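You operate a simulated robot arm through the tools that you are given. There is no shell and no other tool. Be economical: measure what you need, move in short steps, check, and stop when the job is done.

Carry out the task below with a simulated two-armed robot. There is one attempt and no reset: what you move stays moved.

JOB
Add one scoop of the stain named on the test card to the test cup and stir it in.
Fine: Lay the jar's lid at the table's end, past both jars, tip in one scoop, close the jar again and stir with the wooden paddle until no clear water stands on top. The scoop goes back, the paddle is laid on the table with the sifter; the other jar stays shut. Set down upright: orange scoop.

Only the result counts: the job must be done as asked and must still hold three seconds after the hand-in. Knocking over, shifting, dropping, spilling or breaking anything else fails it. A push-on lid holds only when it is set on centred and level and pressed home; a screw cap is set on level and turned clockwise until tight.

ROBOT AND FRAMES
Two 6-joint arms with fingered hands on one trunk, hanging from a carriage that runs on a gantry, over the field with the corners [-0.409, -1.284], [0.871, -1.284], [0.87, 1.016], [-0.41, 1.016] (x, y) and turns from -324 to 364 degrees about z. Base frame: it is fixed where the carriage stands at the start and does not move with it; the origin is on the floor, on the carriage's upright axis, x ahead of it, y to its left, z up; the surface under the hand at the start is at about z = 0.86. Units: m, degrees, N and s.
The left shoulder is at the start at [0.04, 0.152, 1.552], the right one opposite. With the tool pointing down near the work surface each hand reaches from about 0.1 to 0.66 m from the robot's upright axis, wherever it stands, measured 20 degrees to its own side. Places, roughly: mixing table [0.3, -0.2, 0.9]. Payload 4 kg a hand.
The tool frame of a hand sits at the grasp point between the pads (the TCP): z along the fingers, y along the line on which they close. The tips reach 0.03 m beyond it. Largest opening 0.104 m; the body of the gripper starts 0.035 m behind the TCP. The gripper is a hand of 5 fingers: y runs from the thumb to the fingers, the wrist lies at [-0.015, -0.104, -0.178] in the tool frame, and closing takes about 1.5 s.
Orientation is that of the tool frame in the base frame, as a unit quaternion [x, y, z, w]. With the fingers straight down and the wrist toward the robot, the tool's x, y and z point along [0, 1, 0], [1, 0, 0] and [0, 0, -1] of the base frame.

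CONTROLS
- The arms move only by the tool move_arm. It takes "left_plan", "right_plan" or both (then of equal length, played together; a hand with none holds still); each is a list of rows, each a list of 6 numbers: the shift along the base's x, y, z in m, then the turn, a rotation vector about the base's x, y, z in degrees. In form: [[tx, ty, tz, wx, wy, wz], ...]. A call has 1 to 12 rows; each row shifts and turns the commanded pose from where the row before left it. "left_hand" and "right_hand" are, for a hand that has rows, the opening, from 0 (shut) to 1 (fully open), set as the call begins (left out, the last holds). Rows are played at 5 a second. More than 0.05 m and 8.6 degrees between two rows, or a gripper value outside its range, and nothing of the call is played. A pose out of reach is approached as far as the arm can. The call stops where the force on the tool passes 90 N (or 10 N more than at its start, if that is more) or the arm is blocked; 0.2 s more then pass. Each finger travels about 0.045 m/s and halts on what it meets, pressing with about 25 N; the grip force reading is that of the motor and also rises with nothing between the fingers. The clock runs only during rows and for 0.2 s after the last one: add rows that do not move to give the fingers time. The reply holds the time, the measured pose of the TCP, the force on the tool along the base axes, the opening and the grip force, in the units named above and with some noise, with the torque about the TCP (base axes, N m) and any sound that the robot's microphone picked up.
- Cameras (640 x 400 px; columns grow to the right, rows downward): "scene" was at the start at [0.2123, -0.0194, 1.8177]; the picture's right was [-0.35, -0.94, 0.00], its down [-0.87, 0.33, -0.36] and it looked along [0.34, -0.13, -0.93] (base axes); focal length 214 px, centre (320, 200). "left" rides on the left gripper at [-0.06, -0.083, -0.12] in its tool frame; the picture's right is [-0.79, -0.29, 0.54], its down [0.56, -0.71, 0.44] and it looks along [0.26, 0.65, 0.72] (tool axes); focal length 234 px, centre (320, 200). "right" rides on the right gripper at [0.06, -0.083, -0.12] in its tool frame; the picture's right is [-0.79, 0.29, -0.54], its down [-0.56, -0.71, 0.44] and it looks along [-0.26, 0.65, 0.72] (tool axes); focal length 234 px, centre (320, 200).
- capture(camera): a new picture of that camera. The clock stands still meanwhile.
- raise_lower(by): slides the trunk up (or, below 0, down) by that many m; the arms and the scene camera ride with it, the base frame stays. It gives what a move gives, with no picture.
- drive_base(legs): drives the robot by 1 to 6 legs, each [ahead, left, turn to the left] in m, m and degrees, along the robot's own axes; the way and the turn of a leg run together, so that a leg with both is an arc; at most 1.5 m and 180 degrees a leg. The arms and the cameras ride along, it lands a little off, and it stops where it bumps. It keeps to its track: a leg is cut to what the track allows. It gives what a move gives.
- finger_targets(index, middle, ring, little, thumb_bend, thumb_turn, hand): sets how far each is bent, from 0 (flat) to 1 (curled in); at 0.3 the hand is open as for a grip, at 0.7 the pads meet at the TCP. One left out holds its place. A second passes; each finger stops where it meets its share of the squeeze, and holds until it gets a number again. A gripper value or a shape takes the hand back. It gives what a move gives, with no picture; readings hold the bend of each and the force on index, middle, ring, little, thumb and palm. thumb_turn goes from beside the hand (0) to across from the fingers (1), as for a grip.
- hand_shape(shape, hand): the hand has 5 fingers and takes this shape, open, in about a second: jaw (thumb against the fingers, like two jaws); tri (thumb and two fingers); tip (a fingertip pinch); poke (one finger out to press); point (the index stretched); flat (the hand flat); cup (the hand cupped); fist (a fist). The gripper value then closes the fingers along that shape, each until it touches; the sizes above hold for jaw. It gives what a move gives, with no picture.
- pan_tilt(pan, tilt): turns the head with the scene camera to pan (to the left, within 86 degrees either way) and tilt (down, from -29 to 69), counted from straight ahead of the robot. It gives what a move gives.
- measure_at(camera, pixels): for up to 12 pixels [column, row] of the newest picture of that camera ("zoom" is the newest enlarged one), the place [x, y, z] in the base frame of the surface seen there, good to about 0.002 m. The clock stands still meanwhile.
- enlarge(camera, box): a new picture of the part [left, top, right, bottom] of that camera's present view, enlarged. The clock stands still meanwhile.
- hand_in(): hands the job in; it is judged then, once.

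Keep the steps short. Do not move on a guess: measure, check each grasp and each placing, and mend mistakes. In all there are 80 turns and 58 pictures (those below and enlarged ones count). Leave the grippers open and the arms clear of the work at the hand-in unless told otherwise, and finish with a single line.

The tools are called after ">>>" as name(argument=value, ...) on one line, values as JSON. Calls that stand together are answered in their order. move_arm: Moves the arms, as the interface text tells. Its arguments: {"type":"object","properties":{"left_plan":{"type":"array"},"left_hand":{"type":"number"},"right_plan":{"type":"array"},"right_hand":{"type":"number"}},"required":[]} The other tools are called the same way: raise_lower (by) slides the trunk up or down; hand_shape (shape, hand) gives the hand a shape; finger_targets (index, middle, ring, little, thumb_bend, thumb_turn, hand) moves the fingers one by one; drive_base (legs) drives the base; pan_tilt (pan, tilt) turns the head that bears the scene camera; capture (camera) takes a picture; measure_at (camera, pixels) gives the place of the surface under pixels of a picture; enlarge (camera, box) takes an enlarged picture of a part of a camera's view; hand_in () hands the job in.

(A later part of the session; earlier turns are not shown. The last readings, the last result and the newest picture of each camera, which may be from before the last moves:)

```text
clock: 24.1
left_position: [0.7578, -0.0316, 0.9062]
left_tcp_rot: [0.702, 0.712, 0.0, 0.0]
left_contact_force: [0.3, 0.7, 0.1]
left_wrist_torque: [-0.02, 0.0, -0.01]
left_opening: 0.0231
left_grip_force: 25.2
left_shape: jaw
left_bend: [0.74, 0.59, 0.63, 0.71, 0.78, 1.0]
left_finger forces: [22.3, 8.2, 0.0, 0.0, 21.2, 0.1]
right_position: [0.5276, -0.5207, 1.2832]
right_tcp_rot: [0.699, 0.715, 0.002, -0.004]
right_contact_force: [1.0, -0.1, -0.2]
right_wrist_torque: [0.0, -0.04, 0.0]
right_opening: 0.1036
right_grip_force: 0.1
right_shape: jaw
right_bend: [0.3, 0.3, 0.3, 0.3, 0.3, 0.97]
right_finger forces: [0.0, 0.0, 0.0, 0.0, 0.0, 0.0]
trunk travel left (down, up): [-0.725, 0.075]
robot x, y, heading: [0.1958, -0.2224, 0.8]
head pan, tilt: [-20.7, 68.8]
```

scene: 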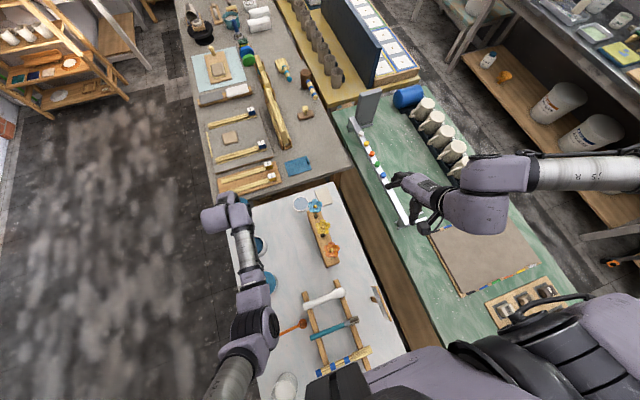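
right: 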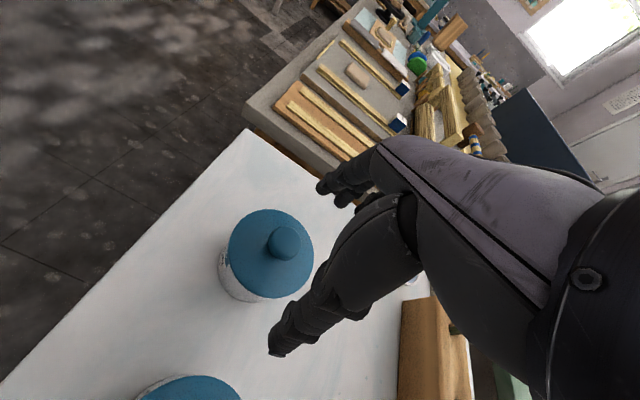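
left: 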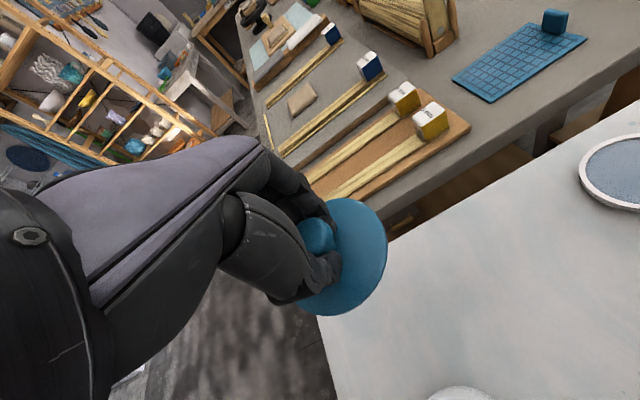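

>>> move_arm(left_plan=[[0, 0, -0.0015, 0, 0, 0], [0, 0, -0.0015, 0, 0, 0], [0, 0, 0, 0, 0, 0]])

```text
clock: 24.9
left_position: [0.7597, -0.029, 0.9041]
left_tcp_rot: [0.702, 0.712, 0.001, 0.001]
left_contact_force: [-2.4, -0.5, 15.1]
left_wrist_torque: [-0.15, -0.21, 0.0]
left_opening: 0.0234
left_grip_force: 25.2
left_shape: jaw
left_bend: [0.74, 0.59, 0.63, 0.71, 0.78, 1.0]
left_finger forces: [29.5, 8.3, 0.0, 0.0, 28.7, 0.0]
right_position: [0.5276, -0.5199, 1.2841]
right_tcp_rot: [0.7, 0.715, 0.003, -0.005]
right_contact_force: [0.1, 0.5, 0.5]
right_wrist_torque: [-0.01, -0.02, -0.02]
right_opening: 0.1036
right_grip_force: 0.0
right_shape: jaw
right_bend: [0.3, 0.3, 0.3, 0.3, 0.3, 0.97]
right_finger forces: [0.0, 0.0, 0.0, 0.0, 0.0, 0.0]
trunk travel left (down, up): [-0.725, 0.075]
robot x, y, heading: [0.1988, -0.2223, 0.9]
head pan, tilt: [-20.7, 68.8]
```

The lid is on the table (15 N). I ease up 1.5 mm, open the hand, and rise.

>>> move_arm(left_plan=[[0, 0, 0.0015, 0, 0, 0], [0, 0, 0, 0, 0, 0], [0, 0, 0, 0, 0, 0], [0, 0, 0, 0, 0, 0], [0, 0, 0, 0, 0, 0], [0, 0, 0, 0, 0, 0], [0, 0, 0, 0, 0, 0], [0, 0, 0, 0, 0, 0], [0, 0, 0.03, 0, 0, 0], [0, 0, 0.04, 0, 0, 0], [0, 0, 0.04, 0, 0, 0], [0, 0, 0.04, 0, 0, 0]], left_hand=1)

>>> capture(camera="left")

```text
clock: 27.5
left_position: [0.7583, -0.0312, 1.0557]
left_tcp_rot: [0.702, 0.712, 0.0, -0.001]
left_contact_force: [0.2, 0.7, -0.6]
left_wrist_torque: [0.02, 0.01, 0.01]
left_opening: 0.1037
left_grip_force: 0.1
left_shape: jaw
left_bend: [0.3, 0.3, 0.3, 0.3, 0.3, 0.97]
left_finger forces: [0.1, 0.1, 0.0, 0.0, 0.0, 0.0]
right_position: [0.5272, -0.5208, 1.2837]
right_tcp_rot: [0.7, 0.714, 0.003, -0.004]
right_contact_force: [0.8, 0.5, 0.3]
right_wrist_torque: [0.02, 0.03, 0.01]
right_opening: 0.1036
right_grip_force: 0.0
right_shape: jaw
right_bend: [0.3, 0.3, 0.3, 0.3, 0.3, 0.97]
right_finger forces: [0.1, 0.0, 0.0, 0.0, 0.0, 0.0]
trunk travel left (down, up): [-0.725, 0.075]
robot x, y, heading: [0.1949, -0.2233, 0.9]
head pan, tilt: [-20.7, 68.8]
```

```text
30 pictures are left
```

left: 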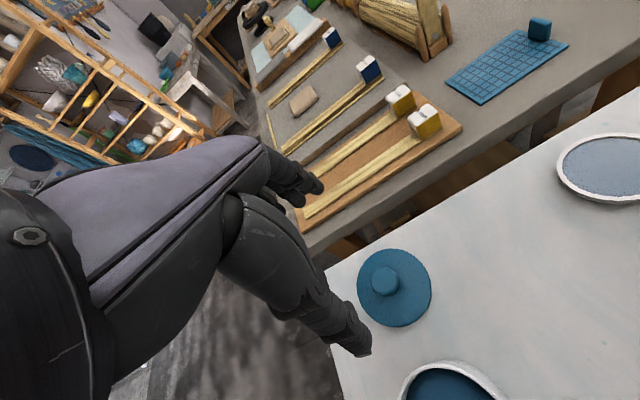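

The lid lies flat. I measure the jar's rim and the stain level in this picture, then drive back for the scoop.

>>> measure_at(camera="left", pixels=[[440, 385], [460, 390], [420, 392], [475, 372], [408, 380], [440, 364], [395, 280]])

>>> drive_base(legs=[[-0.4, 0.05, 0]])

>>> capture(camera="scene")

```text
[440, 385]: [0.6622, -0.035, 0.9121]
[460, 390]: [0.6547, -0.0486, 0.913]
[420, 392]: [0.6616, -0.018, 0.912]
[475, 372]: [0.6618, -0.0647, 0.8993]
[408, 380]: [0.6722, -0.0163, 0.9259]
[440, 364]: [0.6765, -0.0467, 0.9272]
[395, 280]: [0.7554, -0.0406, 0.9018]
```

```text
clock: 30.1
left_position: [0.3503, 0.0117, 1.0544]
left_tcp_rot: [0.702, 0.712, 0.0, 0.0]
left_contact_force: [-0.2, 0.4, -0.6]
left_wrist_torque: [0.02, 0.0, 0.0]
left_opening: 0.1038
left_grip_force: 0.0
left_shape: jaw
left_bend: [0.3, 0.3, 0.3, 0.3, 0.3, 0.97]
left_finger forces: [0.0, 0.0, 0.0, 0.0, 0.0, 0.1]
right_position: [0.1212, -0.4761, 1.284]
right_tcp_rot: [0.699, 0.715, 0.002, -0.004]
right_contact_force: [0.0, -0.2, 0.8]
right_wrist_torque: [0.01, -0.02, 0.01]
right_opening: 0.1037
right_grip_force: 0.2
right_shape: jaw
right_bend: [0.3, 0.3, 0.3, 0.3, 0.3, 0.97]
right_finger forces: [0.0, 0.0, 0.0, 0.0, 0.1, 0.0]
trunk travel left (down, up): [-0.725, 0.075]
robot x, y, heading: [-0.2108, -0.1798, 0.9]
head pan, tilt: [-20.7, 68.8]
```

```text
29 pictures are left
```

scene: 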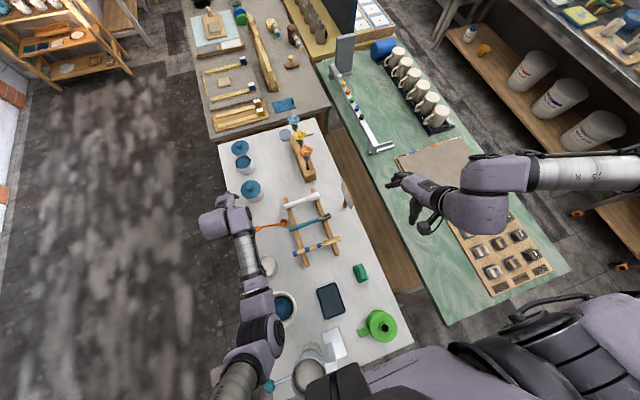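

The stain stands at z 0.912, jar rim 0.9265. I bring the left hand above the scoop handle (0.2905, 0.015) at z 0.98 and check.

>>> move_arm(left_plan=[[-0.02, 0.001, -0.025, 0, 0, -0.8], [-0.02, 0.001, -0.025, 0, 0, 0], [-0.0198, 0.0015, -0.024, 0, 0, 0], [0, 0, 0, 0, 0, 0]])

>>> capture(camera="left")

```text
clock: 31.1
left_position: [0.2896, 0.0162, 0.9794]
left_tcp_rot: [0.707, 0.707, 0.0, 0.0]
left_contact_force: [-0.2, 1.0, -0.6]
left_wrist_torque: [0.02, -0.01, -0.03]
left_opening: 0.1037
left_grip_force: 0.0
left_shape: jaw
left_bend: [0.3, 0.3, 0.3, 0.3, 0.3, 0.97]
left_finger forces: [0.0, 0.1, 0.0, 0.0, 0.1, 0.1]
right_position: [0.1199, -0.4761, 1.2844]
right_tcp_rot: [0.7, 0.715, 0.003, -0.003]
right_contact_force: [-0.2, 0.2, 0.1]
right_wrist_torque: [0.01, 0.0, -0.01]
right_opening: 0.1037
right_grip_force: 0.1
right_shape: jaw
right_bend: [0.3, 0.3, 0.3, 0.3, 0.3, 0.97]
right_finger forces: [0.1, 0.0, 0.0, 0.1, 0.0, 0.1]
trunk travel left (down, up): [-0.725, 0.075]
robot x, y, heading: [-0.2104, -0.1739, 1.0]
head pan, tilt: [-20.7, 68.8]
```

```text
28 pictures are left
```

left: 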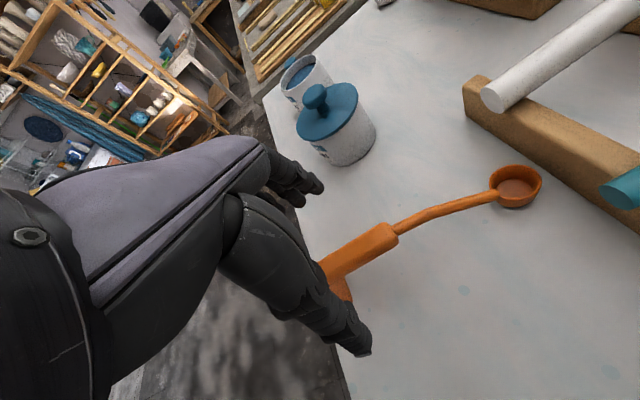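

>>> measure_at(camera="left", pixels=[[375, 235], [350, 253], [385, 255], [355, 268], [342, 288], [330, 270], [410, 225], [450, 208], [492, 193], [516, 172], [540, 188], [516, 203]])

```text
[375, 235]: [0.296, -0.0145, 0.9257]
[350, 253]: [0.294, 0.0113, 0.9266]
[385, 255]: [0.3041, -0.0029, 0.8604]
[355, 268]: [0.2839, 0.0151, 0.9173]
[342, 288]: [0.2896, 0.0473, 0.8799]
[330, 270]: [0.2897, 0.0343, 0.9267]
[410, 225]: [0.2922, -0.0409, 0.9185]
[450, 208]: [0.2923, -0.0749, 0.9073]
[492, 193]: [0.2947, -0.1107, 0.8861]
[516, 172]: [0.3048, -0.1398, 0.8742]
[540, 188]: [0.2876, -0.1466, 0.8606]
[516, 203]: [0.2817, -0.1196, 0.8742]
```

The handle centre is x≈0.291, z≈0.918. I descend to z 0.923 at y≈0.012 and close.

>>> move_arm(left_plan=[[0.0015, -0.004, -0.03, 0, 0, 0], [0, 0, -0.0265, 0, 0, 0], [0, 0, 0, 0, 0, 0]])

>>> move_arm(left_plan=[[0, 0, 0, 0, 0, 0], [0, 0, 0, 0, 0, 0], [0, 0, 0, 0, 0, 0], [0, 0, 0, 0, 0, 0], [0, 0, 0, 0, 0, 0], [0, 0, 0, 0, 0, 0], [0, 0, 0, 0, 0, 0], [0, 0, 0, 0, 0, 0], [0, 0, 0, 0, 0, 0], [0, 0, 0, 0, 0, 0]], left_hand=0)

>>> capture(camera="left")

```text
clock: 31.9
left_position: [0.2912, 0.0127, 0.9234]
left_tcp_rot: [0.706, 0.708, 0.0, -0.001]
left_contact_force: [0.8, -0.2, 0.2]
left_wrist_torque: [0.02, -0.02, 0.01]
left_opening: 0.1039
left_grip_force: 0.0
left_shape: jaw
left_bend: [0.3, 0.3, 0.3, 0.3, 0.3, 0.97]
left_finger forces: [0.0, 0.1, 0.0, 0.0, 0.0, 0.0]
right_position: [0.1201, -0.4774, 1.284]
right_tcp_rot: [0.699, 0.715, 0.002, -0.004]
right_contact_force: [-0.4, 0.0, 0.0]
right_wrist_torque: [-0.02, 0.04, 0.03]
right_opening: 0.1039
right_grip_force: 0.0
right_shape: jaw
right_bend: [0.3, 0.3, 0.3, 0.3, 0.3, 0.97]
right_finger forces: [0.0, 0.0, 0.1, 0.0, 0.0, 0.0]
trunk travel left (down, up): [-0.725, 0.075]
robot x, y, heading: [-0.2133, -0.1742, 0.9]
head pan, tilt: [-20.7, 68.8]
```

```text
clock: 34.0
left_position: [0.2911, 0.0116, 0.9234]
left_tcp_rot: [0.706, 0.708, -0.001, 0.001]
left_contact_force: [0.1, 0.0, -0.9]
left_wrist_torque: [0.03, -0.01, 0.0]
left_opening: 0.0114
left_grip_force: 24.9
left_shape: jaw
left_bend: [0.74, 0.71, 0.7, 0.71, 0.82, 1.0]
left_finger forces: [5.7, 1.9, 1.7, 1.2, 9.4, 0.0]
right_position: [0.1196, -0.4767, 1.2844]
right_tcp_rot: [0.699, 0.715, 0.003, -0.004]
right_contact_force: [0.3, 0.0, 0.4]
right_wrist_torque: [0.01, 0.01, -0.03]
right_opening: 0.104
right_grip_force: 0.0
right_shape: jaw
right_bend: [0.3, 0.3, 0.3, 0.3, 0.3, 0.97]
right_finger forces: [0.0, 0.0, 0.0, 0.1, 0.0, 0.0]
trunk travel left (down, up): [-0.725, 0.075]
robot x, y, heading: [-0.2132, -0.1815, 0.7]
head pan, tilt: [-20.7, 68.8]
```

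```text
27 pictures are left
```

left: 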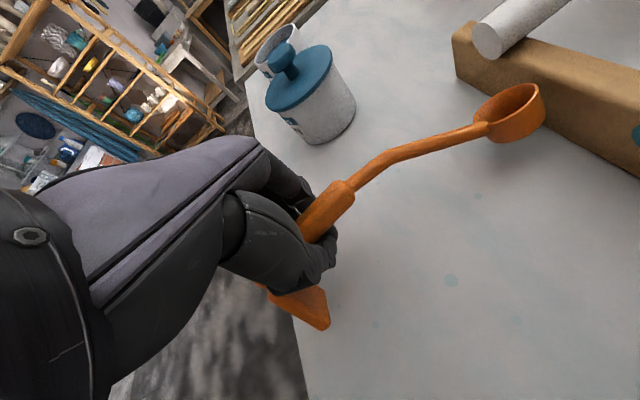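

The scoop is held. I lift it straight up by 0.14 m and look.

>>> move_arm(left_plan=[[0, 0, 0.015, 0, 0, 0], [0, 0, 0.03, 0, 0, 0], [0, 0, 0.035, 0, 0, 0], [0, 0, 0.035, 0, 0, 0], [0, 0, 0.03, 0, 0, 0], [0, 0, 0, 0, 0, 0]])

>>> capture(camera="left")

>>> measure_at(camera="left", pixels=[[345, 195], [400, 152], [485, 128], [515, 88], [543, 105], [500, 135]])

```text
clock: 35.5
left_position: [0.2878, 0.0234, 1.0655]
left_tcp_rot: [0.706, 0.708, 0.004, -0.011]
left_contact_force: [-0.6, 0.0, -1.0]
left_wrist_torque: [0.02, -0.03, 0.01]
left_opening: 0.0113
left_grip_force: 24.8
left_shape: jaw
left_bend: [0.74, 0.71, 0.7, 0.71, 0.82, 1.0]
left_finger forces: [5.3, 0.3, 1.7, 1.4, 9.0, 0.0]
right_position: [0.1197, -0.4771, 1.2853]
right_tcp_rot: [0.699, 0.715, 0.003, -0.004]
right_contact_force: [-0.2, -0.3, 0.4]
right_wrist_torque: [-0.03, 0.03, 0.02]
right_opening: 0.1038
right_grip_force: 0.1
right_shape: jaw
right_bend: [0.3, 0.3, 0.3, 0.3, 0.3, 0.97]
right_finger forces: [0.0, 0.0, 0.0, 0.0, 0.0, 0.0]
trunk travel left (down, up): [-0.725, 0.075]
robot x, y, heading: [-0.2147, -0.1797, 0.8]
head pan, tilt: [-20.7, 68.8]
```

```text
26 pictures are left
```

left: 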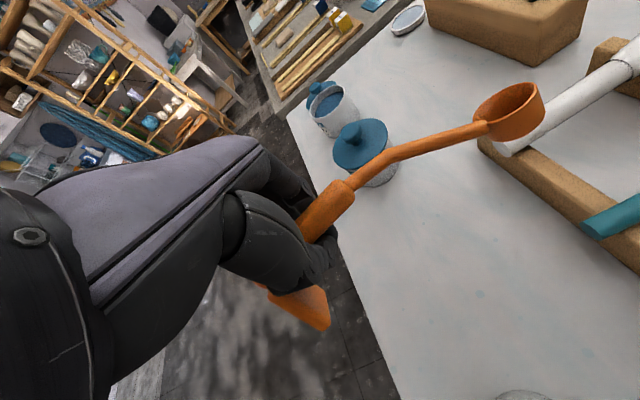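

```text
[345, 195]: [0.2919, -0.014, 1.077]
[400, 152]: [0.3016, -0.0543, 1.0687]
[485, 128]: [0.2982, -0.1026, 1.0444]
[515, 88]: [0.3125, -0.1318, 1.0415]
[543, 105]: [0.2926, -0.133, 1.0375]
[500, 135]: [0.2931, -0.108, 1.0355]
```

The scoop is firm and level in the hand. I drive toward the jar: +0.345 ahead, +0.075 left.

>>> drive_base(legs=[[0.345, 0.06, 0]])

>>> move_arm(left_plan=[[0, 0, 0, 6, 0, 0], [0, 0, 0, 6, 0, 0], [0, 0, 0, 6, 0, 0], [0, 0, 0, 6, 0, 0], [0, 0, 0, 6, 0, 0], [0, 0, 0, 0, 0, 0]])

>>> capture(camera="left")

```text
clock: 37.7
left_position: [0.637, 0.0872, 1.0687]
left_tcp_rot: [0.706, 0.708, 0.008, -0.008]
left_contact_force: [-0.4, 0.3, 0.0]
left_wrist_torque: [0.02, 0.0, 0.02]
left_opening: 0.0114
left_grip_force: 24.4
left_shape: jaw
left_bend: [0.74, 0.71, 0.7, 0.71, 0.82, 1.0]
left_finger forces: [5.4, 0.3, 1.7, 1.3, 8.9, 0.0]
right_position: [0.4645, -0.4108, 1.2833]
right_tcp_rot: [0.699, 0.715, 0.003, -0.004]
right_contact_force: [-0.9, 0.0, 0.1]
right_wrist_torque: [0.02, -0.01, -0.01]
right_opening: 0.1041
right_grip_force: 0.0
right_shape: jaw
right_bend: [0.3, 0.3, 0.3, 0.3, 0.3, 0.97]
right_finger forces: [0.0, 0.0, 0.0, 0.1, 0.1, 0.0]
trunk travel left (down, up): [-0.725, 0.075]
robot x, y, heading: [0.1314, -0.115, 0.9]
head pan, tilt: [-20.7, 68.8]
```

```text
clock: 38.8
left_position: [0.6396, 0.1667, 1.0723]
left_tcp_rot: [0.67, 0.681, 0.21, -0.207]
left_contact_force: [-0.3, 0.0, -0.2]
left_wrist_torque: [0.0, 0.02, 0.01]
left_opening: 0.0117
left_grip_force: 25.3
left_shape: jaw
left_bend: [0.74, 0.71, 0.7, 0.71, 0.82, 1.0]
left_finger forces: [4.3, 0.2, 1.7, 1.2, 8.7, 0.1]
right_position: [0.4651, -0.4109, 1.2842]
right_tcp_rot: [0.7, 0.714, 0.003, -0.004]
right_contact_force: [0.5, -0.7, 0.0]
right_wrist_torque: [-0.01, -0.01, -0.02]
right_opening: 0.1038
right_grip_force: 0.0
right_shape: jaw
right_bend: [0.3, 0.3, 0.3, 0.3, 0.3, 0.97]
right_finger forces: [0.1, 0.0, 0.0, 0.1, 0.1, 0.1]
trunk travel left (down, up): [-0.725, 0.075]
robot x, y, heading: [0.134, -0.1123, 0.7]
head pan, tilt: [-20.7, 68.8]
stopped in row 5 (left hand): the arm was blocked; the commanded pose is now the measured one
```

```text
25 pictures are left
```

left: 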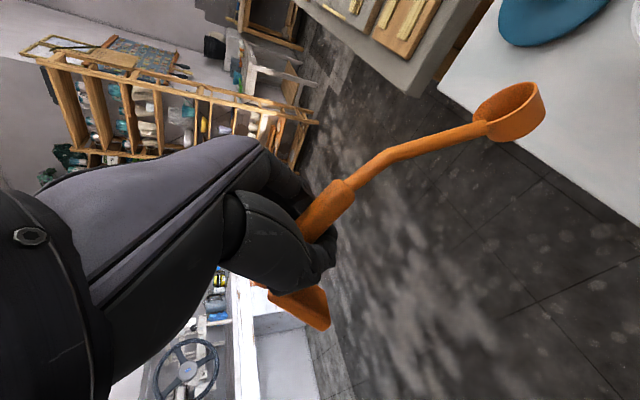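

The tilt is in (34°) but the arm slid outward to y 0.167 – the shoulder can't swing further in; I'll let the base carry it. First I measure the bowl's rim here.

>>> measure_at(camera="left", pixels=[[478, 108], [538, 92], [505, 118], [515, 86], [490, 95], [520, 130], [495, 135], [484, 127], [530, 105], [500, 105]])

```text
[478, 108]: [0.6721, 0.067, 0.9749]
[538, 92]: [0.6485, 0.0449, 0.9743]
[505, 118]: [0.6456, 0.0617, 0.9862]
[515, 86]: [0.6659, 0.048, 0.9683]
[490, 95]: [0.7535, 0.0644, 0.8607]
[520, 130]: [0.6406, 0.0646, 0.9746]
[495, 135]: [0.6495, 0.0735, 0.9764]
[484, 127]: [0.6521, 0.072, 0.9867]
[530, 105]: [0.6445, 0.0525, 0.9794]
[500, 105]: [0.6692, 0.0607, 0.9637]
```

The bowl's rim centre is about (0.656,0.057,0.981). I drive the base by (-0.022,-0.085) to bring the bowl over the jar, then check.

>>> drive_base(legs=[[-0.0225, -0.085, 0]])

>>> capture(camera="left")

>>> measure_at(camera="left", pixels=[[538, 92], [505, 118], [484, 127], [515, 86]])

```text
clock: 39.9
left_position: [0.6181, 0.082, 1.0724]
left_tcp_rot: [0.671, 0.682, 0.208, -0.206]
left_contact_force: [0.0, 0.2, -1.5]
left_wrist_torque: [0.0, 0.03, -0.02]
left_opening: 0.0114
left_grip_force: 25.5
left_shape: jaw
left_bend: [0.74, 0.71, 0.7, 0.71, 0.82, 1.0]
left_finger forces: [4.3, 0.3, 1.6, 1.3, 8.5, 0.0]
right_position: [0.4448, -0.4964, 1.2837]
right_tcp_rot: [0.699, 0.715, 0.001, -0.005]
right_contact_force: [-0.3, 0.8, 0.2]
right_wrist_torque: [0.02, -0.03, -0.03]
right_opening: 0.1037
right_grip_force: 0.1
right_shape: jaw
right_bend: [0.3, 0.3, 0.3, 0.3, 0.3, 0.97]
right_finger forces: [0.0, 0.1, 0.1, 0.0, 0.0, 0.0]
trunk travel left (down, up): [-0.725, 0.075]
robot x, y, heading: [0.1093, -0.1999, 0.9]
head pan, tilt: [-20.7, 68.8]
```

```text
24 pictures are left
```

left: 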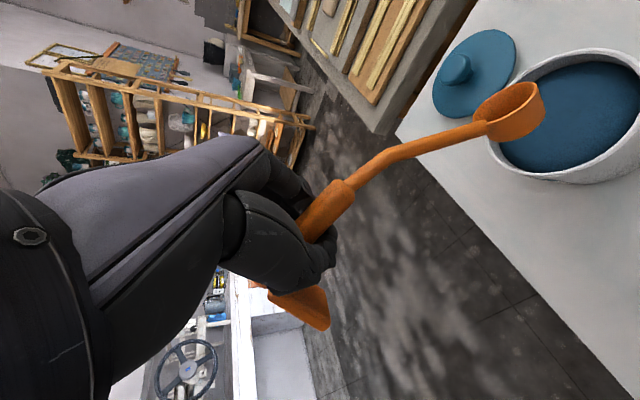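

```text
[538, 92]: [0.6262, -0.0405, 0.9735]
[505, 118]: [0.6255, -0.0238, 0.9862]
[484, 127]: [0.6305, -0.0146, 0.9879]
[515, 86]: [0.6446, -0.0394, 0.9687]
```

The bowl is over the jar opening. I lower 5 cm and read the pose before dipping.

>>> move_arm(left_plan=[[0, 0, -0.02, 0, 0, 0], [0, 0, -0.02, 0, 0, 0], [0, 0, -0.01, 0, 0, 0], [0, 0, 0, 0, 0, 0]])

```text
clock: 40.9
left_position: [0.6175, 0.0816, 1.0243]
left_tcp_rot: [0.67, 0.681, 0.209, -0.207]
left_contact_force: [0.5, -0.8, -1.3]
left_wrist_torque: [-0.02, -0.01, 0.02]
left_opening: 0.0114
left_grip_force: 24.6
left_shape: jaw
left_bend: [0.74, 0.71, 0.7, 0.71, 0.82, 1.0]
left_finger forces: [4.5, 0.3, 1.5, 1.4, 8.5, 0.0]
right_position: [0.4434, -0.4961, 1.284]
right_tcp_rot: [0.699, 0.715, 0.002, -0.004]
right_contact_force: [-0.3, 0.1, 0.2]
right_wrist_torque: [0.02, -0.02, -0.01]
right_opening: 0.1039
right_grip_force: 0.0
right_shape: jaw
right_bend: [0.3, 0.3, 0.3, 0.3, 0.3, 0.97]
right_finger forces: [0.1, 0.0, 0.0, 0.1, 0.0, 0.1]
trunk travel left (down, up): [-0.725, 0.075]
robot x, y, heading: [0.1089, -0.199, 0.9]
head pan, tilt: [-20.7, 68.8]
```

Straight and free. I dip into the stain (rim to ≈0.90) with a small forward sweep.

>>> move_arm(left_plan=[[0, -0.002, -0.012, 0, 0, 0], [0, -0.003, -0.012, 0, 0, 0], [0, -0.003, -0.008, 0, 0, 0], [0, -0.004, -0.002, 0, 0, 0], [0, 0, 0, 0, 0, 0]])

>>> capture(camera="left")

```text
clock: 42.1
left_position: [0.6172, 0.068, 0.9896]
left_tcp_rot: [0.67, 0.682, 0.208, -0.206]
left_contact_force: [0.4, 0.0, 0.2]
left_wrist_torque: [0.0, -0.01, 0.03]
left_opening: 0.0113
left_grip_force: 24.7
left_shape: jaw
left_bend: [0.74, 0.71, 0.7, 0.71, 0.82, 1.0]
left_finger forces: [4.4, 0.2, 1.6, 1.4, 8.5, 0.0]
right_position: [0.4453, -0.4968, 1.2842]
right_tcp_rot: [0.699, 0.715, 0.002, -0.003]
right_contact_force: [0.0, 0.1, 0.1]
right_wrist_torque: [0.0, 0.02, 0.04]
right_opening: 0.1036
right_grip_force: 0.1
right_shape: jaw
right_bend: [0.3, 0.3, 0.3, 0.3, 0.3, 0.97]
right_finger forces: [0.1, 0.0, 0.0, 0.0, 0.1, 0.0]
trunk travel left (down, up): [-0.725, 0.075]
robot x, y, heading: [0.1097, -0.2008, 1.1]
head pan, tilt: [-20.7, 68.8]
```

```text
23 pictures are left
```

left: 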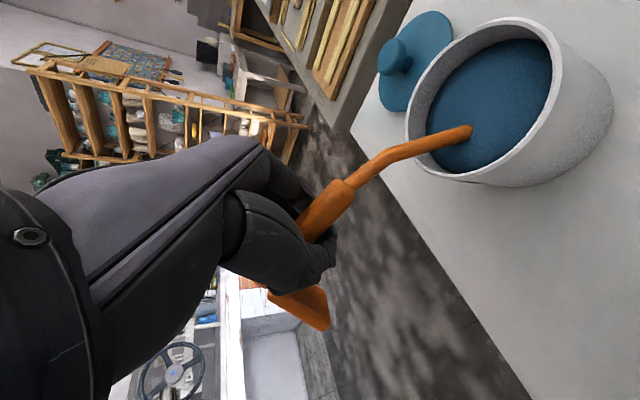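

The bowl is buried in the stain. I raise it while levelling the scoop step by step about the bowl.

>>> move_arm(left_plan=[[0, 0.002, 0.008, -2, 0, 0], [0, 0.006, 0.008, -5, 0, 0], [0, 0.007, 0.008, -5, 0, 0], [0, 0.0075, 0.009, -5, 0, 0], [0, 0.007, 0.015, -5, 0, 0], [0, 0.005, 0.02, -4, 0, 0], [0, 0, 0.01, 0, 0, 0]])

>>> capture(camera="left")

```text
clock: 43.7
left_position: [0.6173, 0.1044, 1.0657]
left_tcp_rot: [0.7, 0.711, 0.049, -0.05]
left_contact_force: [0.4, 0.1, -0.4]
left_wrist_torque: [-0.03, 0.02, -0.04]
left_opening: 0.0117
left_grip_force: 25.0
left_shape: jaw
left_bend: [0.74, 0.71, 0.7, 0.71, 0.82, 1.0]
left_finger forces: [4.5, 0.2, 1.4, 1.5, 8.1, 0.0]
right_position: [0.4444, -0.4967, 1.2832]
right_tcp_rot: [0.699, 0.715, 0.002, -0.004]
right_contact_force: [0.8, 0.1, 0.9]
right_wrist_torque: [-0.03, 0.0, 0.02]
right_opening: 0.1039
right_grip_force: 0.1
right_shape: jaw
right_bend: [0.3, 0.3, 0.3, 0.3, 0.3, 0.97]
right_finger forces: [0.0, 0.0, 0.1, 0.0, 0.0, 0.0]
trunk travel left (down, up): [-0.725, 0.075]
robot x, y, heading: [0.1127, -0.2015, 1.0]
head pan, tilt: [-20.7, 68.8]
```

```text
22 pictures are left
```

left: 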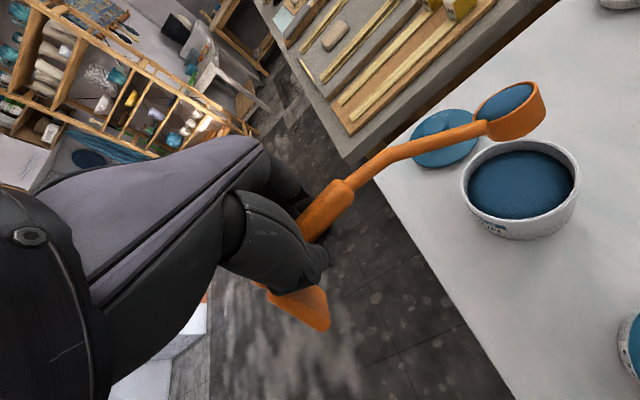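

The scoop comes out full and level. I drive back so the bowl comes over the test cup (0.130,-0.014).

>>> drive_base(legs=[[-0.504, 0.026, 0]])

>>> capture(camera="left")

>>> measure_at(camera="left", pixels=[[505, 100], [538, 92], [475, 118], [505, 118], [485, 127], [515, 86]])

```text
clock: 46.7
left_position: [0.1104, 0.1254, 1.0657]
left_tcp_rot: [0.697, 0.714, 0.05, -0.05]
left_contact_force: [-1.1, -0.6, -0.2]
left_wrist_torque: [0.0, 0.01, 0.0]
left_opening: 0.0114
left_grip_force: 24.5
left_shape: jaw
left_bend: [0.74, 0.71, 0.7, 0.71, 0.82, 1.0]
left_finger forces: [4.4, 0.3, 1.3, 1.4, 8.0, 0.0]
right_position: [-0.0577, -0.4768, 1.2841]
right_tcp_rot: [0.696, 0.718, 0.001, -0.004]
right_contact_force: [0.8, 0.4, -0.3]
right_wrist_torque: [-0.02, -0.01, -0.01]
right_opening: 0.104
right_grip_force: 0.1
right_shape: jaw
right_bend: [0.3, 0.3, 0.3, 0.3, 0.3, 0.97]
right_finger forces: [0.0, 0.0, 0.0, 0.0, 0.0, 0.1]
trunk travel left (down, up): [-0.725, 0.075]
robot x, y, heading: [-0.3943, -0.1839, 1.3]
head pan, tilt: [-20.7, 68.8]
```

```text
21 pictures are left
```

left: 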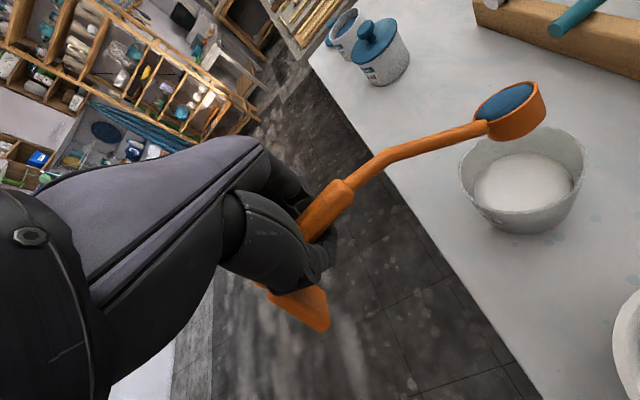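

```text
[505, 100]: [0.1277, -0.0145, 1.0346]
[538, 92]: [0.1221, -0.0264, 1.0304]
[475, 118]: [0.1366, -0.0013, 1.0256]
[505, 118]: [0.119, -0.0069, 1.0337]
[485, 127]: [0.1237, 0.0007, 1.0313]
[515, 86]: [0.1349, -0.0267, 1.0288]
```

The full bowl's centre is (0.1275,-0.0145,1.033), right over the cup. I tip it by rolling the hand about the handle (y) axis, keeping the bowl in place: first 40°.

>>> move_arm(left_plan=[[-0.0034, 0, -0.0047, 0, -8, 0], [-0.003, 0, -0.0053, 0, -8, 0], [-0.0025, 0, -0.0058, 0, -8, 0], [-0.0019, 0, -0.0063, 0, -8, 0], [-0.0013, 0, -0.0046, 0, -8, 0], [0, 0, 0, 0, 0, 0]])

```text
clock: 48.1
left_position: [0.099, 0.1335, 1.0403]
left_tcp_rot: [0.669, 0.69, 0.231, 0.152]
left_contact_force: [0.1, 0.5, -1.1]
left_wrist_torque: [0.01, -0.03, 0.01]
left_opening: 0.0114
left_grip_force: 25.2
left_shape: jaw
left_bend: [0.74, 0.71, 0.7, 0.71, 0.82, 1.0]
left_finger forces: [4.4, 0.3, 1.3, 1.6, 7.8, 0.0]
left hand out of reach, approached as far as the arm can: row 4, 5
right_position: [-0.0574, -0.4773, 1.2834]
right_tcp_rot: [0.696, 0.718, 0.002, -0.004]
right_contact_force: [-0.2, 0.9, -0.1]
right_wrist_torque: [-0.04, -0.02, 0.02]
right_opening: 0.1037
right_grip_force: 0.1
right_shape: jaw
right_bend: [0.3, 0.3, 0.3, 0.3, 0.3, 0.97]
right_finger forces: [0.0, 0.0, 0.0, 0.0, 0.0, 0.0]
trunk travel left (down, up): [-0.725, 0.075]
robot x, y, heading: [-0.3918, -0.1809, 1.6]
head pan, tilt: [-20.7, 68.8]
```

The roll is limited at about 31°. I look at the bowl and the cup before deciding.

>>> capture(camera="left")

```text
20 pictures are left
```

left: 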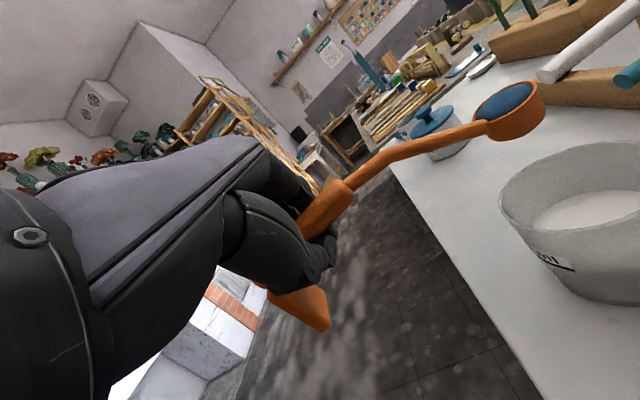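

The stain still sits level in the bowl (no spill at 31°). I unroll half, and shift the base 0.10 m right while the arm reaches 0.10 m left, so that the hand can pitch nose-down over the cup.

>>> drive_base(legs=[[0, -0.1, -1.6]])

>>> move_arm(left_plan=[[0.001, 0.03, 0.006, 0, 7, 0], [0.003, 0.03, 0.006, 0, 7, 0], [0, 0.03, 0, 0, 0, 0], [0, 0, 0, 0, 0, 0]])

```text
clock: 49.2
left_position: [0.1078, 0.0211, 1.041]
left_tcp_rot: [0.679, 0.681, 0.228, 0.155]
left_contact_force: [0.3, -0.2, -0.1]
left_wrist_torque: [0.01, 0.0, -0.02]
left_opening: 0.0114
left_grip_force: 25.1
left_shape: jaw
left_bend: [0.74, 0.71, 0.7, 0.71, 0.82, 1.0]
left_finger forces: [4.3, 0.3, 1.2, 1.6, 7.7, 0.1]
right_position: [-0.064, -0.5855, 1.2849]
right_tcp_rot: [0.706, 0.708, 0.003, -0.003]
right_contact_force: [0.4, 0.9, -0.4]
right_wrist_torque: [-0.01, 0.03, -0.02]
right_opening: 0.1037
right_grip_force: 0.2
right_shape: jaw
right_bend: [0.3, 0.3, 0.3, 0.3, 0.3, 0.97]
right_finger forces: [0.0, 0.0, 0.1, 0.0, 0.0, 0.1]
trunk travel left (down, up): [-0.725, 0.075]
robot x, y, heading: [-0.3927, -0.2825, -0.3]
head pan, tilt: [-20.7, 68.8]
```

```text
clock: 50.2
left_position: [0.111, 0.1107, 1.0527]
left_tcp_rot: [0.701, 0.695, 0.144, 0.071]
left_contact_force: [-0.2, 0.1, -0.8]
left_wrist_torque: [0.04, -0.04, 0.0]
left_opening: 0.0115
left_grip_force: 24.6
left_shape: jaw
left_bend: [0.74, 0.71, 0.7, 0.71, 0.82, 1.0]
left_finger forces: [4.5, 0.2, 1.2, 1.4, 7.5, 0.0]
right_position: [-0.0668, -0.5851, 1.2834]
right_tcp_rot: [0.705, 0.709, 0.002, -0.005]
right_contact_force: [-0.4, 0.2, -0.2]
right_wrist_torque: [0.05, -0.02, 0.03]
right_opening: 0.1041
right_grip_force: 0.1
right_shape: jaw
right_bend: [0.3, 0.3, 0.3, 0.3, 0.3, 0.97]
right_finger forces: [0.0, 0.1, 0.0, 0.0, 0.0, 0.0]
trunk travel left (down, up): [-0.725, 0.075]
robot x, y, heading: [-0.3883, -0.2823, -0.1]
head pan, tilt: [-20.7, 68.8]
```

Now I pitch the scoop nose-down over the cup, first 40°, keeping the bowl centred.

>>> move_arm(left_plan=[[-0.0014, 0.005, 0.017, 8, 0, 0], [-0.0014, -0.004, 0.016, 8, 0, 0], [-0.0014, -0.007, 0.015, 8, 0, 0], [-0.0014, -0.009, 0.013, 8, 0, 0], [-0.0014, -0.011, 0.012, 8, 0, 0], [0, 0, 0, 0, 0, 0]])

```text
clock: 51.6
left_position: [0.1054, 0.0858, 1.1247]
left_tcp_rot: [0.684, 0.603, 0.373, -0.174]
left_contact_force: [-0.5, -0.4, -1.0]
left_wrist_torque: [0.0, 0.03, -0.01]
left_opening: 0.0115
left_grip_force: 25.4
left_shape: jaw
left_bend: [0.74, 0.71, 0.7, 0.71, 0.82, 1.0]
left_finger forces: [4.4, 0.4, 1.1, 1.5, 7.6, 0.1]
right_position: [-0.0656, -0.585, 1.2833]
right_tcp_rot: [0.706, 0.708, 0.002, -0.004]
right_contact_force: [-1.0, 0.4, -0.5]
right_wrist_torque: [-0.02, -0.03, 0.0]
right_opening: 0.1037
right_grip_force: 0.1
right_shape: jaw
right_bend: [0.3, 0.3, 0.3, 0.3, 0.3, 0.97]
right_finger forces: [0.0, 0.0, 0.0, 0.0, 0.0, 0.1]
trunk travel left (down, up): [-0.725, 0.075]
robot x, y, heading: [-0.3917, -0.2843, -0.2]
head pan, tilt: [-20.7, 68.8]
```

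It works. I continue to 80° nose-down, lowering the bowl a little toward the cup.

>>> move_arm(left_plan=[[0, -0.0162, 0.0064, 8, 0, 0], [0, -0.0177, 0.0042, 8, 0, 0], [0, -0.0187, 0.0015, 8, 0, 0], [0, -0.0195, -0.0012, 8, 0, 0], [0, -0.02, -0.0038, 8, 0, 0], [0, 0, 0, 0, 0, 0]])

>>> capture(camera="left")

```text
clock: 53.0
left_position: [0.1058, -0.0063, 1.1332]
left_tcp_rot: [0.582, 0.44, 0.556, -0.398]
left_contact_force: [0.1, -0.2, 0.0]
left_wrist_torque: [-0.02, 0.0, 0.0]
left_opening: 0.0114
left_grip_force: 25.0
left_shape: jaw
left_bend: [0.74, 0.71, 0.7, 0.71, 0.82, 1.0]
left_finger forces: [4.4, 0.3, 1.0, 1.3, 7.3, 0.0]
right_position: [-0.0645, -0.5857, 1.2848]
right_tcp_rot: [0.706, 0.708, 0.002, -0.003]
right_contact_force: [1.1, 0.4, -0.8]
right_wrist_torque: [-0.02, 0.02, 0.02]
right_opening: 0.1038
right_grip_force: 0.1
right_shape: jaw
right_bend: [0.3, 0.3, 0.3, 0.3, 0.3, 0.97]
right_finger forces: [0.1, 0.0, 0.0, 0.0, 0.0, 0.0]
trunk travel left (down, up): [-0.725, 0.075]
robot x, y, heading: [-0.3927, -0.2803, -0.1]
head pan, tilt: [-20.7, 68.8]
```

```text
19 pictures are left
```

left: 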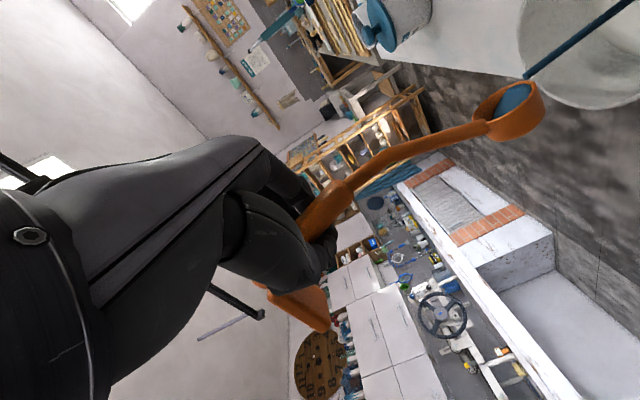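

The stain is pouring in a stream into the cup. I hold, then tilt a little further to empty it.

>>> move_arm(left_plan=[[0, 0, 0, 0, 0, 0], [0, 0, 0, 0, 0, 0], [0, 0, 0, 0, 0, 0], [0, -0.018, 0, 8, 0, 0], [0, -0.014, 0, 6, 0, 0], [0, 0, 0, 0, 0, 0], [0, 0, 0, 0, 0, 0], [0, 0, 0, 0, 0, 0], [0, 0, 0, 0, 0, 0]])

>>> capture(camera="left")

>>> capture(camera="scene")

```text
clock: 55.0
left_position: [0.1086, -0.0354, 1.1485]
left_tcp_rot: [0.523, 0.376, 0.61, -0.461]
left_contact_force: [0.4, 0.2, -0.4]
left_wrist_torque: [0.01, 0.03, -0.01]
left_opening: 0.0112
left_grip_force: 25.5
left_shape: jaw
left_bend: [0.74, 0.71, 0.7, 0.71, 0.82, 1.0]
left_finger forces: [4.3, 0.3, 1.0, 1.2, 7.2, 0.0]
right_position: [-0.064, -0.5831, 1.2878]
right_tcp_rot: [0.706, 0.708, 0.004, -0.004]
right_contact_force: [0.4, -0.7, -0.6]
right_wrist_torque: [0.0, 0.01, -0.03]
right_opening: 0.1038
right_grip_force: 0.0
right_shape: jaw
right_bend: [0.3, 0.3, 0.3, 0.3, 0.3, 0.97]
right_finger forces: [0.0, 0.1, 0.0, 0.0, 0.1, 0.0]
trunk travel left (down, up): [-0.725, 0.075]
robot x, y, heading: [-0.3926, -0.2822, -0.3]
head pan, tilt: [-20.7, 68.8]
```

```text
18 pictures are left
```

left: 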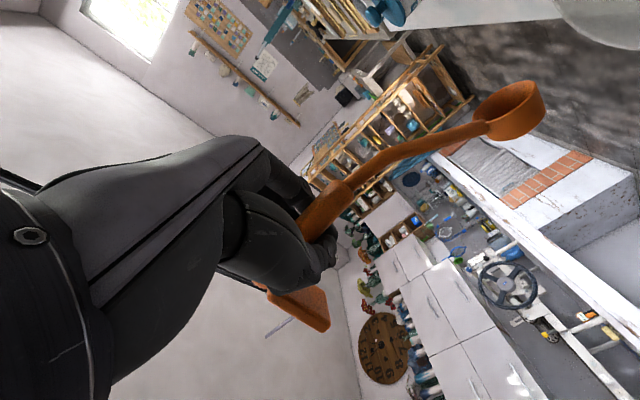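

```text
17 pictures are left
```

scene: 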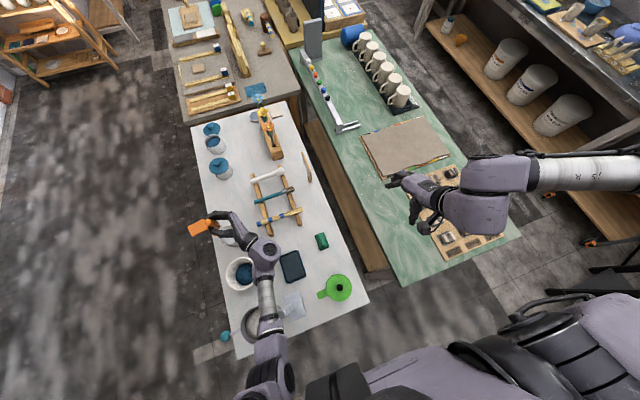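

The scoop is empty and the table around looks clean. I turn the scoop back to level, staying high.

>>> move_arm(left_plan=[[0, 0.01, 0.003, -7.8, 0, 0], [0, 0.013, 0.003, -7.8, 0, 0], [0, 0.014, 0.002, -7.8, 0, 0], [0, 0.014, 0.0, -7.8, 0, 0], [0, 0.014, 0.0, -7.8, 0, 0], [0, 0.014, -0.002, -7.8, 0, 0], [0, 0.013, -0.005, -7.8, 0, 0], [0, 0.013, -0.007, -7.8, 0, 0], [0, 0.012, -0.01, -7.8, 0, 0], [0, 0.011, -0.012, -7.8, 0, 0], [0, 0.01, -0.012, -7.8, 0, 0], [0, 0.008, -0.013, -7.8, 0, 0]])

>>> move_arm(left_plan=[[0, 0, 0, 0, 8, 0], [0, 0, 0, 0, 8, 0], [0, 0, 0, 0, 0, 0]])

```text
clock: 57.6
left_position: [0.1051, 0.1063, 1.0798]
left_tcp_rot: [0.7, 0.695, 0.145, 0.068]
left_contact_force: [-0.5, -0.1, -1.0]
left_wrist_torque: [0.02, 0.03, 0.02]
left_opening: 0.0113
left_grip_force: 25.2
left_shape: jaw
left_bend: [0.74, 0.71, 0.7, 0.71, 0.82, 1.0]
left_finger forces: [4.4, 0.2, 1.0, 1.2, 7.1, 0.0]
right_position: [-0.0644, -0.585, 1.2838]
right_tcp_rot: [0.706, 0.709, 0.002, -0.005]
right_contact_force: [-0.4, -0.1, -0.5]
right_wrist_torque: [0.0, -0.01, 0.0]
right_opening: 0.1038
right_grip_force: 0.1
right_shape: jaw
right_bend: [0.3, 0.3, 0.3, 0.3, 0.3, 0.97]
right_finger forces: [0.1, 0.1, 0.0, 0.0, 0.1, 0.0]
trunk travel left (down, up): [-0.725, 0.075]
robot x, y, heading: [-0.3937, -0.2835, -0.1]
head pan, tilt: [-20.7, 68.8]
```

```text
clock: 58.4
left_position: [0.1052, 0.1074, 1.081]
left_tcp_rot: [0.715, 0.697, 0.046, -0.03]
left_contact_force: [-0.7, -0.4, -0.3]
left_wrist_torque: [0.02, 0.02, 0.0]
left_opening: 0.0114
left_grip_force: 25.2
left_shape: jaw
left_bend: [0.74, 0.71, 0.7, 0.71, 0.82, 1.0]
left_finger forces: [4.4, 0.2, 0.9, 1.2, 6.9, 0.1]
right_position: [-0.0648, -0.5852, 1.284]
right_tcp_rot: [0.706, 0.708, 0.002, -0.004]
right_contact_force: [0.1, 1.4, 0.8]
right_wrist_torque: [0.03, 0.0, -0.06]
right_opening: 0.1039
right_grip_force: 0.0
right_shape: jaw
right_bend: [0.3, 0.3, 0.3, 0.3, 0.3, 0.97]
right_finger forces: [0.0, 0.1, 0.1, 0.0, 0.0, 0.0]
trunk travel left (down, up): [-0.725, 0.075]
robot x, y, heading: [-0.3915, -0.2824, -0.1]
head pan, tilt: [-20.7, 68.8]
```

I correct the remaining tilt (about -6°,1.3°,1.5°) and drive/move the scoop back above its place.

>>> drive_base(legs=[[0.186, 0, 0]])

>>> move_arm(left_plan=[[0, -0.04, 0, -6.15, 1.3, 1.54], [0, -0.04, 0, 0, 0, 0], [0, -0.015, 0, 0, 0, 0], [0, 0, 0, 0, 0, 0]])

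```text
clock: 59.9
left_position: [0.2898, 0.1049, 1.0818]
left_tcp_rot: [0.715, 0.697, 0.047, -0.03]
left_contact_force: [-0.1, 0.0, -0.9]
left_wrist_torque: [0.0, -0.03, 0.01]
left_opening: 0.0113
left_grip_force: 24.5
left_shape: jaw
left_bend: [0.74, 0.71, 0.7, 0.71, 0.82, 1.0]
left_finger forces: [4.4, 0.2, 1.0, 1.3, 6.9, 0.0]
right_position: [0.1181, -0.5867, 1.283]
right_tcp_rot: [0.706, 0.708, 0.002, -0.004]
right_contact_force: [0.0, -0.3, -0.1]
right_wrist_torque: [-0.03, 0.02, -0.03]
right_opening: 0.1035
right_grip_force: 0.1
right_shape: jaw
right_bend: [0.3, 0.3, 0.3, 0.3, 0.3, 0.97]
right_finger forces: [0.1, 0.1, 0.0, 0.1, 0.0, 0.0]
trunk travel left (down, up): [-0.725, 0.075]
robot x, y, heading: [-0.2108, -0.2828, -0.2]
head pan, tilt: [-20.7, 68.8]
```

```text
clock: 60.9
left_position: [0.2912, 0.0091, 1.0821]
left_tcp_rot: [0.707, 0.708, 0.0, 0.0]
left_contact_force: [0.5, 0.6, 0.0]
left_wrist_torque: [-0.02, 0.01, 0.0]
left_opening: 0.0113
left_grip_force: 25.4
left_shape: jaw
left_bend: [0.74, 0.71, 0.7, 0.71, 0.82, 1.0]
left_finger forces: [4.4, 0.3, 0.8, 1.3, 6.8, 0.0]
right_position: [0.119, -0.5847, 1.2842]
right_tcp_rot: [0.706, 0.708, 0.001, -0.004]
right_contact_force: [0.6, -0.1, 0.3]
right_wrist_torque: [-0.02, 0.01, 0.01]
right_opening: 0.1037
right_grip_force: 0.0
right_shape: jaw
right_bend: [0.3, 0.3, 0.3, 0.3, 0.3, 0.97]
right_finger forces: [0.1, 0.0, 0.0, 0.0, 0.0, 0.1]
trunk travel left (down, up): [-0.725, 0.075]
robot x, y, heading: [-0.2091, -0.2834, -0.3]
head pan, tilt: [-20.7, 68.8]
```

Pose matches the pick-up pose. I lower to 0.932, then look before the last centimetre.

>>> move_arm(left_plan=[[0, 0.0025, -0.04, 0, 0, 0], [0, 0, -0.04, 0, 0, 0], [0, 0, -0.04, 0, 0, 0], [0, 0, -0.03, 0, 0, 0], [0, 0, 0, 0, 0, 0]])

>>> capture(camera="left")

>>> measure_at(camera="left", pixels=[[345, 195], [400, 152], [485, 128], [515, 88], [543, 105], [500, 135], [510, 143]])

```text
clock: 62.1
left_position: [0.2897, 0.0129, 0.9309]
left_tcp_rot: [0.706, 0.708, 0.001, 0.0]
left_contact_force: [0.5, 0.1, -0.2]
left_wrist_torque: [-0.01, -0.01, 0.0]
left_opening: 0.0111
left_grip_force: 24.9
left_shape: jaw
left_bend: [0.73, 0.71, 0.7, 0.71, 0.82, 1.0]
left_finger forces: [4.3, 0.1, 0.8, 1.4, 6.4, 0.1]
right_position: [0.1183, -0.5871, 1.2834]
right_tcp_rot: [0.706, 0.708, 0.002, -0.005]
right_contact_force: [-0.1, 0.0, 0.3]
right_wrist_torque: [-0.02, -0.01, -0.02]
right_opening: 0.1039
right_grip_force: 0.0
right_shape: jaw
right_bend: [0.3, 0.3, 0.3, 0.3, 0.3, 0.97]
right_finger forces: [0.1, 0.1, 0.1, 0.0, 0.1, 0.1]
trunk travel left (down, up): [-0.725, 0.075]
robot x, y, heading: [-0.2062, -0.2845, -0.2]
head pan, tilt: [-20.7, 68.8]
```

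```text
16 pictures are left
```

left: 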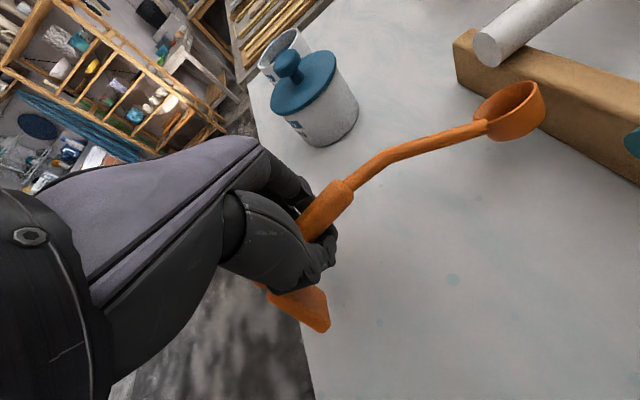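

```text
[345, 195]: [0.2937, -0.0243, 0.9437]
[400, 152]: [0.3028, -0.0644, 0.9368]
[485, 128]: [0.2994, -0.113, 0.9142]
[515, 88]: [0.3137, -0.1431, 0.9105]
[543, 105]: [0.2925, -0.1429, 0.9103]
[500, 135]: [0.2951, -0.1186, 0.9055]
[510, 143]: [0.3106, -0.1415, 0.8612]
```

The scoop sits about 4° nose-up and 5° yawed in the hand. I correct that, then lower gently to contact.

>>> move_arm(left_plan=[[0, 0, 0, 4, 0, -5], [0, 0, -0.006, 0, 0, 0], [0, 0, -0.005, 0, 0, 0], [0, 0, 0, 0, 0, 0]])

>>> capture(camera="left")

>>> measure_at(camera="left", pixels=[[345, 195], [400, 152], [485, 128], [515, 88], [543, 105], [500, 135], [300, 290], [318, 320], [320, 326]])

```text
clock: 63.1
left_position: [0.2894, 0.0126, 0.9199]
left_tcp_rot: [0.736, 0.676, 0.026, -0.023]
left_contact_force: [-0.3, -0.4, 0.4]
left_wrist_torque: [0.01, -0.03, 0.02]
left_opening: 0.0112
left_grip_force: 24.5
left_shape: jaw
left_bend: [0.73, 0.71, 0.7, 0.71, 0.82, 1.0]
left_finger forces: [4.3, 0.2, 0.8, 1.4, 6.4, 0.0]
right_position: [0.1186, -0.5862, 1.2833]
right_tcp_rot: [0.706, 0.709, 0.002, -0.005]
right_contact_force: [0.3, -0.1, 0.2]
right_wrist_torque: [0.03, 0.01, -0.01]
right_opening: 0.1036
right_grip_force: 0.1
right_shape: jaw
right_bend: [0.3, 0.3, 0.3, 0.3, 0.3, 0.97]
right_finger forces: [0.0, 0.0, 0.0, 0.1, 0.0, 0.0]
trunk travel left (down, up): [-0.725, 0.075]
robot x, y, heading: [-0.2087, -0.2814, -0.2]
head pan, tilt: [-20.7, 68.8]
```

```text
15 pictures are left
```

left: 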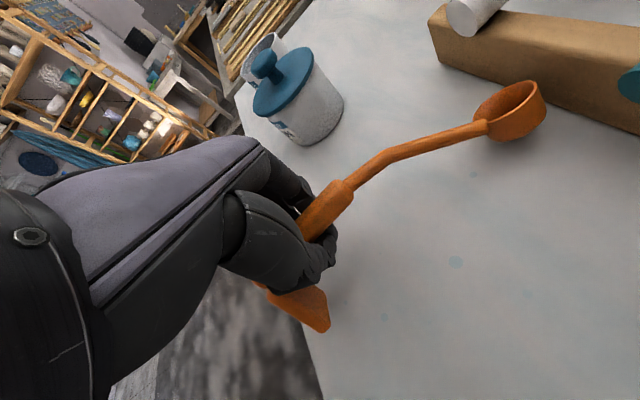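

```text
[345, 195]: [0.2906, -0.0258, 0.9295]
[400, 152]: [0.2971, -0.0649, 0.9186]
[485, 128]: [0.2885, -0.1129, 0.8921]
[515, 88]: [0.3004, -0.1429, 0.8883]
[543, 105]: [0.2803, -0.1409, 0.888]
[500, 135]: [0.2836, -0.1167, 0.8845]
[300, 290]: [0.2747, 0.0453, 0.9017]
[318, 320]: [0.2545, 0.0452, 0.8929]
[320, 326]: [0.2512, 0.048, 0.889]
```

The bowl is nearly level at z 0.888 (target 0.886). I zoom on the handle and foot to check the roll.

>>> enlarge(camera="left", box=[240, 80, 560, 350])

>>> measure_at(camera="zoom", pixels=[[50, 425], [90, 440], [130, 450], [170, 490], [150, 420], [110, 470], [185, 480], [180, 440], [215, 215], [190, 250], [590, 40], [480, 60]])

```text
1.48 times, centred on (400, 215) of left
```

zoom: 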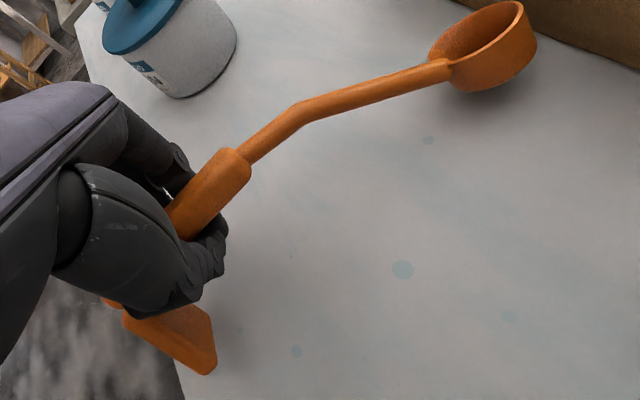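

```text
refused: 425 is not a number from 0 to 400
```

>>> measure_at(camera="zoom", pixels=[[112, 303], [135, 325], [160, 345], [203, 368], [190, 320], [210, 350], [200, 335], [185, 360], [205, 185], [240, 165], [515, 10], [435, 50]])

```text
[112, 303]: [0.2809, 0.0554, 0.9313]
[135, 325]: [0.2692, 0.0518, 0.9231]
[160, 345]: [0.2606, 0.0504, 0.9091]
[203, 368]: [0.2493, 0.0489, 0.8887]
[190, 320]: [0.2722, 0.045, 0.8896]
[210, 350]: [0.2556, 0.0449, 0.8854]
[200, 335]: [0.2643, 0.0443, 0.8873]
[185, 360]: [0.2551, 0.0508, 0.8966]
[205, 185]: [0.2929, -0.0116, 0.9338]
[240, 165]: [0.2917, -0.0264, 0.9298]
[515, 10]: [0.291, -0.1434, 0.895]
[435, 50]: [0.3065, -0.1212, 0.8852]
```

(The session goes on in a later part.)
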